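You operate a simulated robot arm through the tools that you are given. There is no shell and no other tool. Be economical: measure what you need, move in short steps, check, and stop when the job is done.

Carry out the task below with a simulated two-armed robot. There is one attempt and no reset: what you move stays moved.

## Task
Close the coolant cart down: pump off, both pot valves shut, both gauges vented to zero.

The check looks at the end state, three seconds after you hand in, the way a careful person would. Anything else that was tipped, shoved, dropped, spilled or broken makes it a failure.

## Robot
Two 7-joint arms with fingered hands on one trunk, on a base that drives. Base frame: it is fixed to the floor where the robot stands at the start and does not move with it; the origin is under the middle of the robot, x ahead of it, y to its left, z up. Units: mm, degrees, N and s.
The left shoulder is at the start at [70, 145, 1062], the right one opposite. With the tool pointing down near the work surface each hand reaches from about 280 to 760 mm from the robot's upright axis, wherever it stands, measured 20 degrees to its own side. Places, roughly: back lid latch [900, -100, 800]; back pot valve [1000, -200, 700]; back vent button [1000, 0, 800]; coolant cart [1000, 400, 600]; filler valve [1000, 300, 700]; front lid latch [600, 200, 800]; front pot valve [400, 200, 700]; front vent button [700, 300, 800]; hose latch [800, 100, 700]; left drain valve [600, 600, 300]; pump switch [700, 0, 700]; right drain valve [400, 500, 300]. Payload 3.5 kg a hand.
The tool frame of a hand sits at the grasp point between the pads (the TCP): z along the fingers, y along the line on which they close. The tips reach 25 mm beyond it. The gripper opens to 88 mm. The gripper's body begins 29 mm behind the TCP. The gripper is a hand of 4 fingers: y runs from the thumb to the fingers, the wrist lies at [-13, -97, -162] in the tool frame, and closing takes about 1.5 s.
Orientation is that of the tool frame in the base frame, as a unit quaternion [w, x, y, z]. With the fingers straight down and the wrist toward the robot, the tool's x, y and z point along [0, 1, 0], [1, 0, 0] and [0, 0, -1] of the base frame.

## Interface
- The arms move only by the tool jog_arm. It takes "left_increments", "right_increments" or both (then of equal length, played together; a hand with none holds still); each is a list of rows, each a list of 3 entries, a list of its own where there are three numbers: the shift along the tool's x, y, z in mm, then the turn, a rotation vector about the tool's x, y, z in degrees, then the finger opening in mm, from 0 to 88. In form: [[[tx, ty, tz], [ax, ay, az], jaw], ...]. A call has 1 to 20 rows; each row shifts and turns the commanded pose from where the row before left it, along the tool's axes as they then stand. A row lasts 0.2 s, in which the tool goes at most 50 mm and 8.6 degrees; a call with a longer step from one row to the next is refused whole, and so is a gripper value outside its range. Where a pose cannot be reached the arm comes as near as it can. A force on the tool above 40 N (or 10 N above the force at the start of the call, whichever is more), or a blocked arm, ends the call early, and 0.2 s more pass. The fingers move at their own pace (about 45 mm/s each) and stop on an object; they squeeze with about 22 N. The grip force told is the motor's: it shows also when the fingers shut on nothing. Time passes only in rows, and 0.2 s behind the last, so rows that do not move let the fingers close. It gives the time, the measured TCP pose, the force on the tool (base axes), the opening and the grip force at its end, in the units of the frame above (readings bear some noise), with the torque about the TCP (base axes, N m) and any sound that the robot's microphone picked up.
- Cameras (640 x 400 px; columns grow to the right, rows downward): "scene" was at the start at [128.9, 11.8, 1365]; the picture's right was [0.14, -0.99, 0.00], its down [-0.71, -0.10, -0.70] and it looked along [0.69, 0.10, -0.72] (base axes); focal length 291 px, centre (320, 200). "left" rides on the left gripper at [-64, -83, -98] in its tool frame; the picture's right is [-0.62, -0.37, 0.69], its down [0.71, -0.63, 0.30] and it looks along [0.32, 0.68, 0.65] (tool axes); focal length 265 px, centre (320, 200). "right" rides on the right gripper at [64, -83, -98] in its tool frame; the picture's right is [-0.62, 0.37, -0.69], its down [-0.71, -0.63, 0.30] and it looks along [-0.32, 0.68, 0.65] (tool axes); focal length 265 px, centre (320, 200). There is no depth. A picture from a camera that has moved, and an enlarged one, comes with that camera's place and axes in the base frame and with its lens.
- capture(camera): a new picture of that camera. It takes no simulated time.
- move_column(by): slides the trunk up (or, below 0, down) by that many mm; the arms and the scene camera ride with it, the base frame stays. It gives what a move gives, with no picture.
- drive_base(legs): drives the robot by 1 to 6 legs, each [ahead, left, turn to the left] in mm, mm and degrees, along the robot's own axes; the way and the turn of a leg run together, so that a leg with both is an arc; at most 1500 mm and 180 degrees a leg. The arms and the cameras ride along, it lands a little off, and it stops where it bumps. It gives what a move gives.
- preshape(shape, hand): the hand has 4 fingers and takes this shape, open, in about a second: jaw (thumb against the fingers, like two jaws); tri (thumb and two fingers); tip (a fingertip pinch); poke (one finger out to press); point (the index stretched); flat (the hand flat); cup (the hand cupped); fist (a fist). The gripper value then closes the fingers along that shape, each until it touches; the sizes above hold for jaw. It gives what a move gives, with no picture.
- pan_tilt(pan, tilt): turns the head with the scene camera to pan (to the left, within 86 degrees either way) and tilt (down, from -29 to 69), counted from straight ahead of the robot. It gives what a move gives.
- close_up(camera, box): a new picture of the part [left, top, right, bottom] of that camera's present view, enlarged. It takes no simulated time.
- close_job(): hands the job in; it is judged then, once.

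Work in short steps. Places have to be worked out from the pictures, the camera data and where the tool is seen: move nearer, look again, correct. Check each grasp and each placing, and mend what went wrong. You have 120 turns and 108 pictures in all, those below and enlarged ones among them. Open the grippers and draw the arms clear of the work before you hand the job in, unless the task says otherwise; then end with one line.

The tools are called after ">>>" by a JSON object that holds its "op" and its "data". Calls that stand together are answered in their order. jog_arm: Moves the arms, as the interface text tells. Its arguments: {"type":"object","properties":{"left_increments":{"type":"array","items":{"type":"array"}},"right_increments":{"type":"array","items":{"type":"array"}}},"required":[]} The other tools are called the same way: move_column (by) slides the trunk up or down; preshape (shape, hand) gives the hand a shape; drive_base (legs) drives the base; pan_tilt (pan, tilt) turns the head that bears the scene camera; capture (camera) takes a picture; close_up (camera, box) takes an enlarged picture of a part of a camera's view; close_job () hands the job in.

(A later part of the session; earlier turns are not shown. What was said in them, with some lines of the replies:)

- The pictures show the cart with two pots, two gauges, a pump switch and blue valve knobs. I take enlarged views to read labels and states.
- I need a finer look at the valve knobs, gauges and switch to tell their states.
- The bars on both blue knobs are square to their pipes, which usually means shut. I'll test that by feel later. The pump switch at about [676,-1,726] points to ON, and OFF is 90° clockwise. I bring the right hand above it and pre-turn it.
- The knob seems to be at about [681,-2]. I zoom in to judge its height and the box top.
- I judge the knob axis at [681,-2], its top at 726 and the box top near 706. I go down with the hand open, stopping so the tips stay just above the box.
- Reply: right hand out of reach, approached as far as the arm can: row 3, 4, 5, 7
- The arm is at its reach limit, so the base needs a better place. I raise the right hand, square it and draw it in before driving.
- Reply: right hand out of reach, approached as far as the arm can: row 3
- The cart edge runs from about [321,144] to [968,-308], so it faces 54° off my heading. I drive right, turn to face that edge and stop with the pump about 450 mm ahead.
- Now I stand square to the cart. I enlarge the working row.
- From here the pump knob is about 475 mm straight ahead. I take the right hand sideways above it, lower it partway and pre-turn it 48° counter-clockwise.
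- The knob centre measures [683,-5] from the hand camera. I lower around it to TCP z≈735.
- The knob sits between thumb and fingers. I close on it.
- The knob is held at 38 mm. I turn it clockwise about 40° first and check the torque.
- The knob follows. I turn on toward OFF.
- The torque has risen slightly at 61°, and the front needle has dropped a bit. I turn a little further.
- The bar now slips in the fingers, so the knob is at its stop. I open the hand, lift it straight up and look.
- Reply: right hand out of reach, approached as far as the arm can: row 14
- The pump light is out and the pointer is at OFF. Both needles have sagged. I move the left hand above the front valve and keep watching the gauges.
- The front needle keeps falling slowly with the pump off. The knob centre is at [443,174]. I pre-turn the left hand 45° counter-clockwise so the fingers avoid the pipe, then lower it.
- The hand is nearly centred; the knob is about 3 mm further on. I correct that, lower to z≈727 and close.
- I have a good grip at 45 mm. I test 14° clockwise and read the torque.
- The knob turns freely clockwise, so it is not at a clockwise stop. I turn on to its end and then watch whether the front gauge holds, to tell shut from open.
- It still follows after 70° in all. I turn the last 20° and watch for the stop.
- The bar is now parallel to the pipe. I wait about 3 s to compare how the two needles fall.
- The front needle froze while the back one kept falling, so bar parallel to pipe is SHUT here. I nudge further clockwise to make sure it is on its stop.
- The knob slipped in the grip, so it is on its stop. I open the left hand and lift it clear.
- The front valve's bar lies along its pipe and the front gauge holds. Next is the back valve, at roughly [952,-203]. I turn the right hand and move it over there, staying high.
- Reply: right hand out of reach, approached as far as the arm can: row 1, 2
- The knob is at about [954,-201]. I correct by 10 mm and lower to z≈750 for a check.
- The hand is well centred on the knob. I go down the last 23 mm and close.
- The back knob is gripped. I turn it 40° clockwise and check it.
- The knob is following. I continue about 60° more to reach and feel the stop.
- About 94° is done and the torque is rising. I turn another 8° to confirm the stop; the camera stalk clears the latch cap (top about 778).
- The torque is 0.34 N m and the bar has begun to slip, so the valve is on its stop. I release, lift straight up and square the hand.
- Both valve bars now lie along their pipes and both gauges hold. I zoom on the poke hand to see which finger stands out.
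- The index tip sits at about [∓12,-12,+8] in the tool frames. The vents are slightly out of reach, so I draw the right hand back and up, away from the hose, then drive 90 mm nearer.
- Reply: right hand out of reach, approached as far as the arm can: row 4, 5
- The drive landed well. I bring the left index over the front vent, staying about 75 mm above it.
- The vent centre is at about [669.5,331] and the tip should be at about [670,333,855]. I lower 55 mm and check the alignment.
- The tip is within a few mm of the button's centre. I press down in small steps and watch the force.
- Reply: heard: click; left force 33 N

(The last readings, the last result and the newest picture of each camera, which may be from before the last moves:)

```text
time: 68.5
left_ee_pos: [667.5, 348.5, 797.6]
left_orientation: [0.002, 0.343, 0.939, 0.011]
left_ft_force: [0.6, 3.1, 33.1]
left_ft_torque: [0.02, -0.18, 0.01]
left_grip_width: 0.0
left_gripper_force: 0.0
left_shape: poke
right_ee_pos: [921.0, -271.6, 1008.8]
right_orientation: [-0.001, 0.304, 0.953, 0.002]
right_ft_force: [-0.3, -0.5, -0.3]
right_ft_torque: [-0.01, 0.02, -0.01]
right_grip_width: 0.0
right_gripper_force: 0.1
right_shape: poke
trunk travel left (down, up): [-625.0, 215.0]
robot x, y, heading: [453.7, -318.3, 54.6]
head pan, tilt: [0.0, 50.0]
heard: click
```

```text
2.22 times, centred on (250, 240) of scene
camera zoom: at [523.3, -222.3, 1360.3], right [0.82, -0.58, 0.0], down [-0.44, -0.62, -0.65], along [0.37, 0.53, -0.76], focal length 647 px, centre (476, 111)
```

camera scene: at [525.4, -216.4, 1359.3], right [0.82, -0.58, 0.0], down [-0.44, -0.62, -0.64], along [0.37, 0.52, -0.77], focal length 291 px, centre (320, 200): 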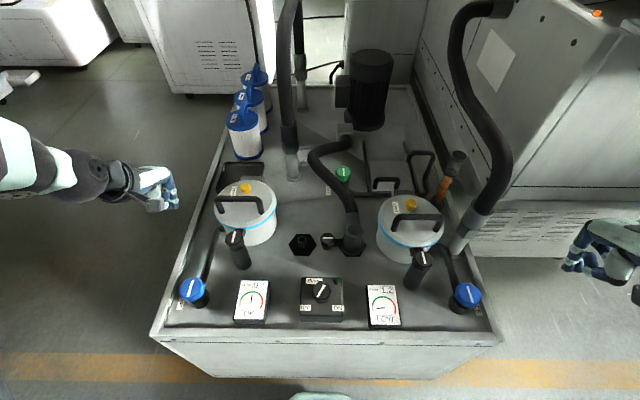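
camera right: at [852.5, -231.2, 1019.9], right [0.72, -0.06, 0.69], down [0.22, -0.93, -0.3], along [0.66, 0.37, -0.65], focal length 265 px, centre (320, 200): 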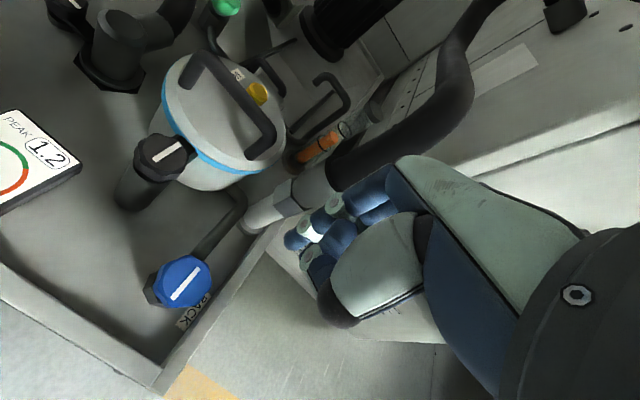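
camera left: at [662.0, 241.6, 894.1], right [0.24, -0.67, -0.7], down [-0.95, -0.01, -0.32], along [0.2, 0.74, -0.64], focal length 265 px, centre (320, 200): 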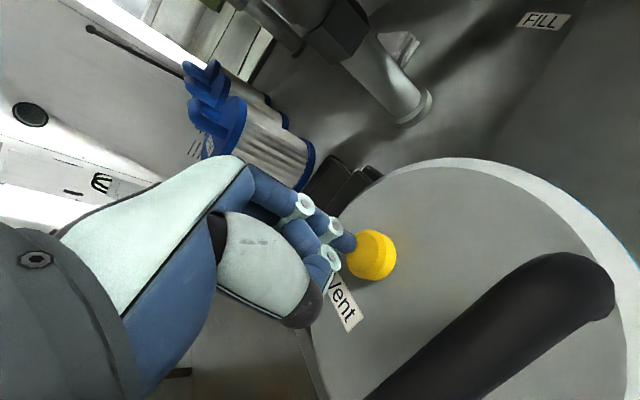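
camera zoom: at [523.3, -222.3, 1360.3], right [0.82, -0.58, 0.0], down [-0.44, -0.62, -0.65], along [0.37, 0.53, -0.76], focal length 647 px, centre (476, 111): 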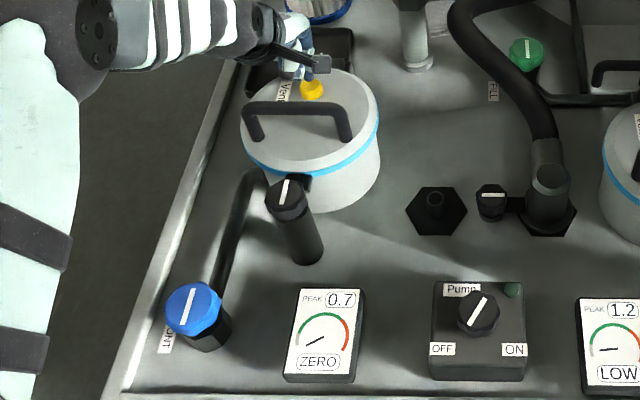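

A click was heard and the front gauge reads ZERO. I hold briefly, then lift straight up and draw back.

>>> {"op": "jog_arm", "data": {"left_increments": [[[0, 0, 0], [0, 0, 0], 0], [[0, 0, 0], [0, 0, 0], 0], [[0, 0, -20], [0, 0, 0], 0], [[0, 0, -30], [0, 0, 0], 0], [[0, 0, -40], [0, 0, 0], 0], [[0, 0, -40], [0, 0, 0], 0], [[0, 0, -40], [0, 0, 0], 0], [[0, -40, -20], [0, 0, 0], 0], [[0, -40, 0], [0, 0, 0], 0], [[0, -40, 0], [0, 0, 0], 0], [[0, -40, 0], [0, 0, 0], 0], [[0, -40, 0], [0, 0, 0], 0]]}}

>>> {"op": "capture", "data": {"camera": "scene"}}

>>> {"op": "close_up", "data": {"camera": "scene", "box": [170, 170, 330, 330]}}

>>> {"op": "close_up", "data": {"camera": "scene", "box": [330, 170, 490, 330]}}

```text
time: 71.1
left_ee_pos: [536.6, 194.2, 980.1]
left_orientation: [0.0, 0.346, 0.938, 0.002]
left_ft_force: [-0.4, -1.0, 0.9]
left_ft_torque: [0.04, -0.03, 0.03]
left_grip_width: 0.1
left_gripper_force: 0.1
left_shape: poke
right_ee_pos: [922.9, -269.1, 1005.4]
right_orientation: [0.0, 0.304, 0.953, 0.0]
right_ft_force: [-0.8, -0.8, -0.9]
right_ft_torque: [0.01, -0.01, 0.0]
right_grip_width: 0.0
right_gripper_force: 0.0
right_shape: poke
trunk travel left (down, up): [-625.0, 215.0]
robot x, y, heading: [456.4, -320.6, 54.5]
head pan, tilt: [0.0, 50.0]
```

```text
40 pictures are left
camera scene: at [524.4, -217.6, 1359.4], right [0.82, -0.58, 0.0], down [-0.44, -0.62, -0.64], along [0.37, 0.52, -0.77], focal length 291 px, centre (320, 200)
```

scene: 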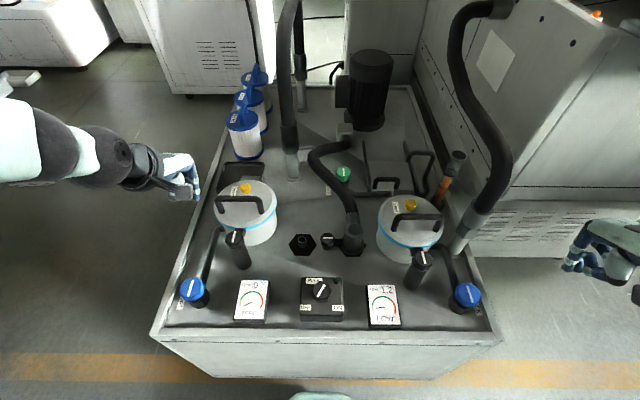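

```text
2.50 times, centred on (250, 250) of scene
camera zoom: at [524.4, -217.6, 1359.4], right [0.82, -0.58, 0.0], down [-0.44, -0.62, -0.64], along [0.37, 0.52, -0.77], focal length 728 px, centre (495, 75)
```

zoom: 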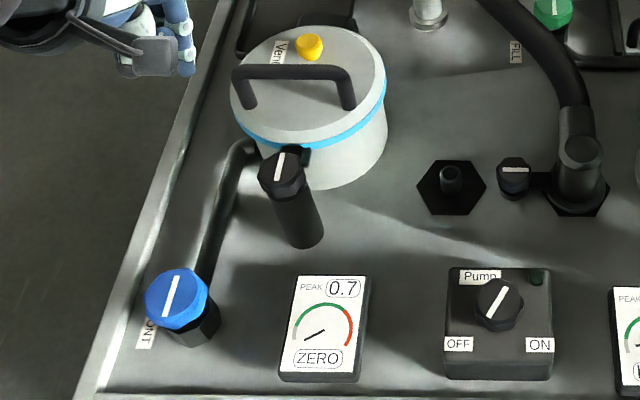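

```text
2.50 times, centred on (410, 250) of scene
camera zoom: at [524.4, -217.6, 1359.4], right [0.82, -0.58, 0.0], down [-0.44, -0.62, -0.64], along [0.37, 0.52, -0.77], focal length 728 px, centre (95, 75)
```

zoom: 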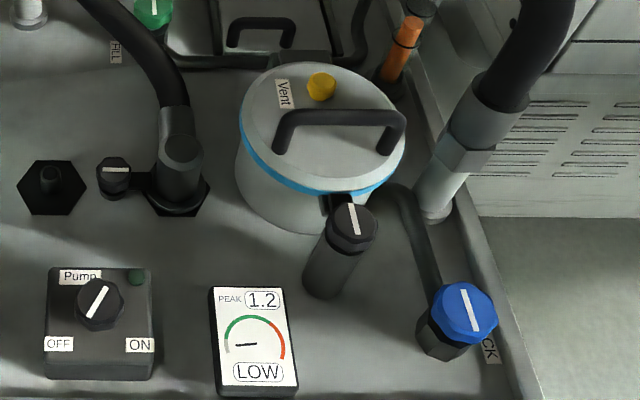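

The front gauge stays at ZERO. Now the back vent, at about [990,33]: I bring the right index above it.

>>> {"op": "jog_arm", "data": {"right_increments": [[[13, 37, 0], [0, 0, 0], 0], [[13, 37, 0], [0, 0, 0], 0], [[13, 37, 0], [0, 0, 0], 0], [[14, 37, 0], [0, 0, 0], 0], [[14, 37, 0], [0, 0, 0], 0], [[14, 37, 0], [0, 0, 0], 0], [[14, 37, 0], [0, 0, 0], 0], [[13, 38, 0], [0, 0, 0], 0], [[0, 0, 35], [0, 0, 0], 0], [[0, 0, 35], [0, 0, 0], 0], [[0, 0, 35], [0, 0, 0], 0], [[0, 0, 35], [0, 0, 0], 0]]}}

>>> {"op": "capture", "data": {"camera": "right"}}

>>> {"op": "close_up", "data": {"camera": "scene", "box": [350, 130, 510, 250]}}

```text
time: 73.7
left_ee_pos: [537.7, 195.8, 977.6]
left_orientation: [0.0, 0.346, 0.938, 0.0]
left_ft_force: [1.0, -0.6, -0.5]
left_ft_torque: [0.02, 0.0, 0.03]
left_grip_width: 0.0
left_gripper_force: 0.0
left_shape: poke
right_ee_pos: [1008.7, 37.8, 864.2]
right_orientation: [-0.001, 0.304, 0.953, -0.001]
right_ft_force: [0.0, -1.1, -1.1]
right_ft_torque: [0.01, 0.04, 0.02]
right_grip_width: 0.2
right_gripper_force: 0.1
right_shape: poke
trunk travel left (down, up): [-625.0, 215.0]
robot x, y, heading: [452.6, -320.1, 54.5]
head pan, tilt: [0.0, 50.0]
```

```text
37 pictures are left
camera right: at [907.6, 7.1, 963.4], right [0.72, -0.06, 0.69], down [0.22, -0.93, -0.3], along [0.66, 0.37, -0.66], focal length 265 px, centre (320, 200)
```

right: 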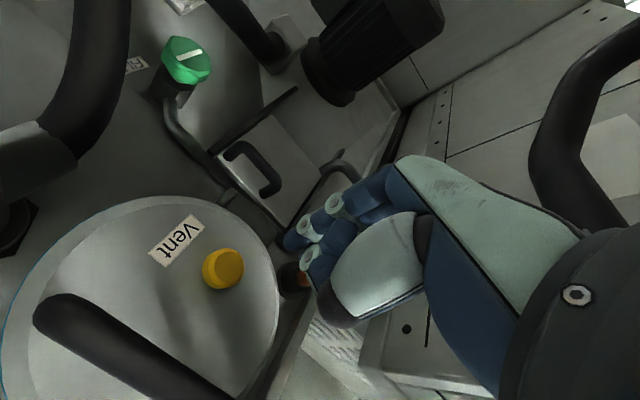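

```text
3.33 times, centred on (430, 190) of scene
camera zoom: at [526.7, -215.6, 1359.1], right [0.82, -0.58, 0.0], down [-0.44, -0.62, -0.64], along [0.37, 0.52, -0.77], focal length 970 px, centre (-47, 233)
```

zoom: 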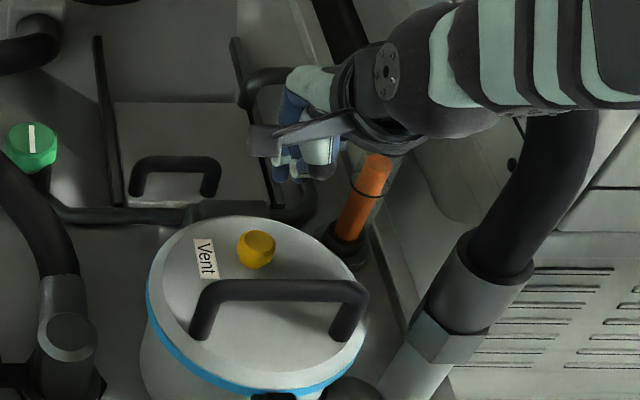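

The vent centre measures [992,34] and the tip is nearly above it. The sight glass at about [1157,40] is well clear. I lower 52 mm.

>>> {"op": "jog_arm", "data": {"right_increments": [[[-2, -1, 20], [0, 0, 0], 0], [[0, 0, 20], [0, 0, 0], 0], [[0, 0, 12], [0, 0, 0], 0]]}}

>>> {"op": "capture", "data": {"camera": "right"}}

>>> {"op": "close_up", "data": {"camera": "scene", "box": [360, 140, 460, 240]}}

```text
time: 74.5
left_ee_pos: [536.9, 195.2, 977.9]
left_orientation: [0.001, 0.346, 0.938, 0.0]
left_ft_force: [0.0, 1.0, -0.3]
left_ft_torque: [-0.02, -0.01, -0.01]
left_grip_width: 0.2
left_gripper_force: 0.1
left_shape: poke
right_ee_pos: [1008.1, 34.5, 813.6]
right_orientation: [0.0, 0.303, 0.953, -0.001]
right_ft_force: [-0.2, -1.2, -0.4]
right_ft_torque: [-0.01, -0.02, 0.01]
right_grip_width: 0.0
right_gripper_force: 0.0
right_shape: poke
trunk travel left (down, up): [-625.0, 215.0]
robot x, y, heading: [454.7, -322.7, 54.6]
head pan, tilt: [0.0, 50.0]
```

```text
35 pictures are left
camera right: at [907.1, 4.7, 912.2], right [0.72, -0.06, 0.69], down [0.22, -0.93, -0.3], along [0.66, 0.37, -0.65], focal length 265 px, centre (320, 200)
```

right: 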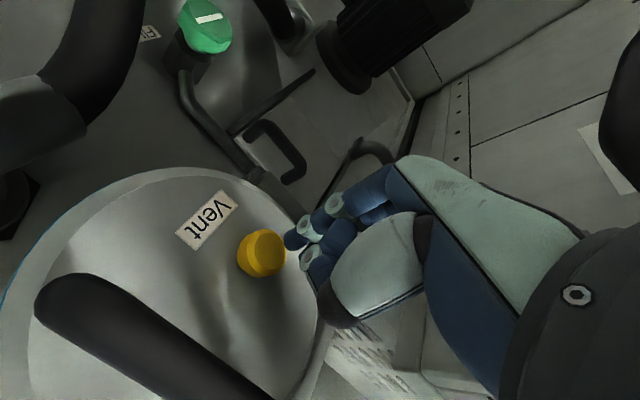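

```text
4.00 times, centred on (410, 190) of scene
camera zoom: at [525.6, -216.0, 1359.2], right [0.82, -0.58, 0.0], down [-0.44, -0.62, -0.64], along [0.37, 0.52, -0.77], focal length 1164 px, centre (-40, 240)
```

zoom: 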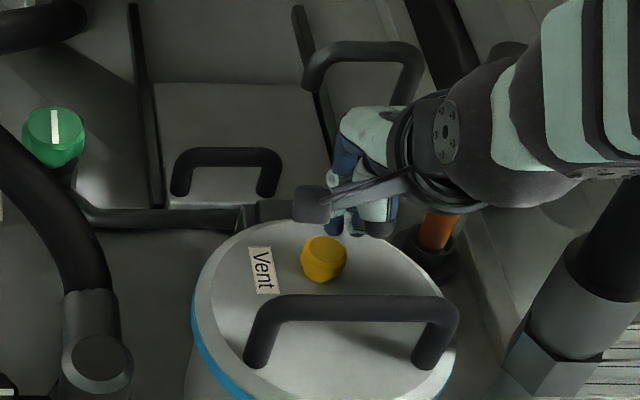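

The view mirrors the successful front alignment. I press down in small steps.

>>> {"op": "jog_arm", "data": {"right_increments": [[[0, 0, 8], [0, 0, 0], 0], [[0, 0, 6], [0, 0, 0], 0], [[0, 0, 4], [0, 0, 0], 0], [[0, 0, 4], [0, 0, 0], 0], [[0, 0, 3], [0, 0, 0], 0]]}}

>>> {"op": "close_up", "data": {"camera": "scene", "box": [340, 150, 480, 330]}}

```text
time: 75.7
left_ee_pos: [533.2, 193.9, 980.1]
left_orientation: [0.002, 0.345, 0.938, 0.002]
left_ft_force: [0.6, -0.8, 0.2]
left_ft_torque: [-0.01, -0.02, -0.02]
left_grip_width: 0.0
left_gripper_force: 0.0
left_shape: poke
right_ee_pos: [1007.6, 37.1, 798.2]
right_orientation: [0.003, 0.305, 0.952, 0.009]
right_ft_force: [4.8, 2.7, 36.3]
right_ft_torque: [0.21, -0.01, 0.03]
right_grip_width: 0.1
right_gripper_force: 0.1
right_shape: poke
trunk travel left (down, up): [-625.0, 215.0]
robot x, y, heading: [455.4, -321.8, 54.4]
head pan, tilt: [0.0, 50.0]
heard: click
```

```text
2.22 times, centred on (410, 240) of scene
camera zoom: at [520.3, -219.5, 1360.3], right [0.82, -0.58, 0.0], down [-0.44, -0.62, -0.65], along [0.38, 0.53, -0.76], focal length 647 px, centre (120, 111)
```

zoom: 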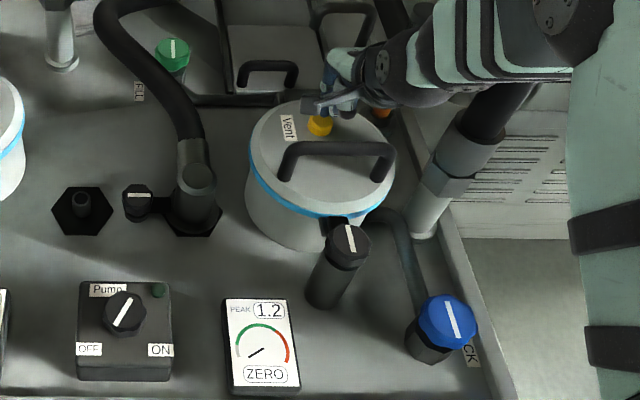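

A click was heard and the back gauge reads ZERO. I lift off and draw the right hand back clear of the cart.

>>> {"op": "jog_arm", "data": {"right_increments": [[[0, 0, 0], [0, 0, 0], 0], [[0, 0, 0], [0, 0, 0], 0], [[0, 0, -20], [0, 0, 0], 0], [[0, 0, -35], [0, 0, 0], 0], [[0, 0, -40], [0, 0, 0], 0], [[0, 0, -40], [0, 0, 0], 0], [[0, 0, -40], [0, 0, 0], 0], [[0, 0, -30], [0, 0, 0], 0], [[-10, -38, 0], [0, 0, 0], 0], [[-10, -38, 0], [0, 0, 0], 0], [[-10, -38, 0], [0, 0, 0], 0], [[-10, -38, 0], [0, 0, 0], 0], [[-10, -38, 0], [0, 0, 0], 0], [[-10, -38, 0], [0, 0, 0], 0], [[-10, -38, 0], [0, 0, 0], 0]]}}

>>> {"op": "preshape", "data": {"shape": "jaw", "hand": "right"}}

>>> {"op": "preshape", "data": {"shape": "jaw", "hand": "left"}}

>>> {"op": "drive_base", "data": {"legs": [[-200, 0, 0]]}}

>>> {"op": "capture", "data": {"camera": "scene"}}

>>> {"op": "close_up", "data": {"camera": "scene", "box": [180, 100, 480, 280]}}

```text
time: 78.9
left_ee_pos: [537.0, 194.5, 978.7]
left_orientation: [0.0, 0.345, 0.939, 0.001]
left_ft_force: [0.2, -0.6, 0.0]
left_ft_torque: [-0.01, -0.01, 0.01]
left_grip_width: 0.0
left_gripper_force: 0.0
left_shape: poke
right_ee_pos: [915.4, -221.8, 995.5]
right_orientation: [-0.001, 0.303, 0.953, 0.0]
right_ft_force: [0.1, -0.4, 0.2]
right_ft_torque: [-0.01, -0.03, 0.01]
right_grip_width: 0.0
right_gripper_force: 0.1
right_shape: poke
right hand out of reach, approached as far as the arm can: row 15
trunk travel left (down, up): [-625.0, 215.0]
robot x, y, heading: [451.5, -320.9, 54.6]
head pan, tilt: [0.0, 50.0]
```

```text
time: 79.8
left_ee_pos: [536.9, 195.0, 977.1]
left_orientation: [0.0, 0.345, 0.938, 0.0]
left_ft_force: [0.1, -1.1, -0.9]
left_ft_torque: [-0.06, 0.0, -0.03]
left_grip_width: 0.0
left_gripper_force: 0.1
left_shape: poke
right_ee_pos: [913.4, -220.0, 995.5]
right_orientation: [-0.001, 0.303, 0.953, -0.002]
right_ft_force: [0.9, 0.0, -0.7]
right_ft_torque: [0.0, -0.01, 0.01]
right_grip_width: 87.8
right_gripper_force: 0.1
right_shape: jaw
trunk travel left (down, up): [-625.0, 215.0]
robot x, y, heading: [456.2, -317.8, 54.5]
head pan, tilt: [0.0, 50.0]
```

```text
time: 80.7
left_ee_pos: [535.2, 196.0, 978.2]
left_orientation: [0.0, 0.345, 0.938, 0.0]
left_ft_force: [-0.5, 0.4, -0.4]
left_ft_torque: [0.01, 0.02, 0.02]
left_grip_width: 88.2
left_gripper_force: 0.1
left_shape: jaw
right_ee_pos: [914.9, -220.6, 994.4]
right_orientation: [-0.002, 0.303, 0.953, -0.002]
right_ft_force: [0.2, -0.6, 0.2]
right_ft_torque: [-0.01, 0.02, 0.02]
right_grip_width: 88.1
right_gripper_force: 0.1
right_shape: jaw
trunk travel left (down, up): [-625.0, 215.0]
robot x, y, heading: [452.9, -316.6, 54.5]
head pan, tilt: [0.0, 50.0]
```

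```text
time: 82.3
left_ee_pos: [421.6, 32.2, 977.8]
left_orientation: [0.0, 0.346, 0.938, -0.001]
left_ft_force: [1.5, 0.2, -0.2]
left_ft_torque: [-0.01, 0.02, 0.01]
left_grip_width: 88.1
left_gripper_force: 0.1
left_shape: jaw
right_ee_pos: [800.0, -383.3, 994.8]
right_orientation: [-0.002, 0.303, 0.953, -0.002]
right_ft_force: [-0.8, 0.4, 0.1]
right_ft_torque: [0.01, 0.0, -0.01]
right_grip_width: 87.7
right_gripper_force: 0.1
right_shape: jaw
trunk travel left (down, up): [-625.0, 215.0]
robot x, y, heading: [339.6, -484.4, 54.5]
head pan, tilt: [0.0, 50.0]
```

```text
32 pictures are left
camera scene: at [410.1, -378.8, 1359.1], right [0.82, -0.58, 0.0], down [-0.44, -0.62, -0.64], along [0.37, 0.52, -0.77], focal length 291 px, centre (320, 200)
```

scene: 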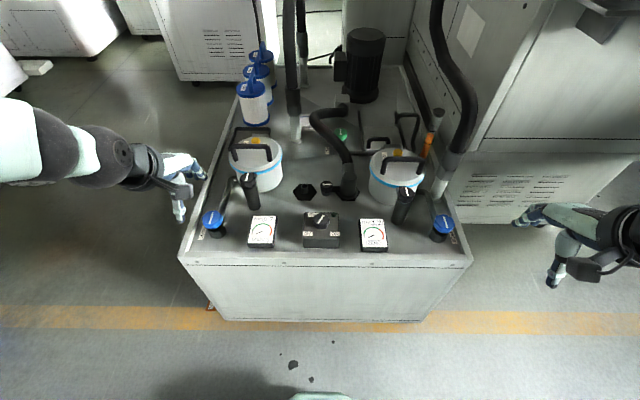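

```text
2.13 times, centred on (330, 190) of scene
camera zoom: at [410.1, -378.8, 1359.1], right [0.82, -0.58, 0.0], down [-0.44, -0.62, -0.64], along [0.37, 0.52, -0.77], focal length 621 px, centre (299, 221)
```

zoom: 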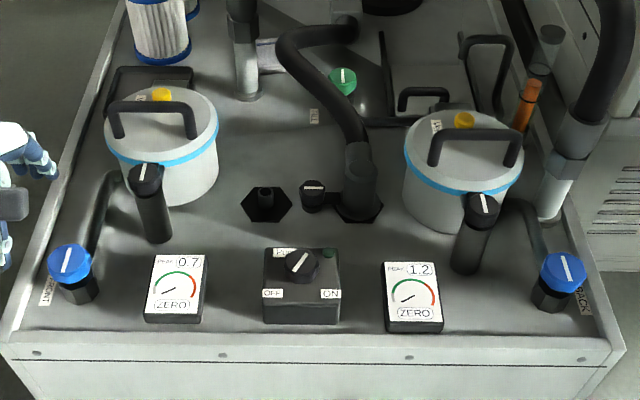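

Both gauges hold at ZERO, the pump light is out with the pointer at OFF, both valves are on their stops, nothing else looks moved and the arms are clear. I hand in.

>>> {"op": "close_job", "data": {}}

```text
The job is handed in.
```

The coolant cart is closed down: the pump is off, both pot valves are shut, and both gauges are vented and read ZERO.
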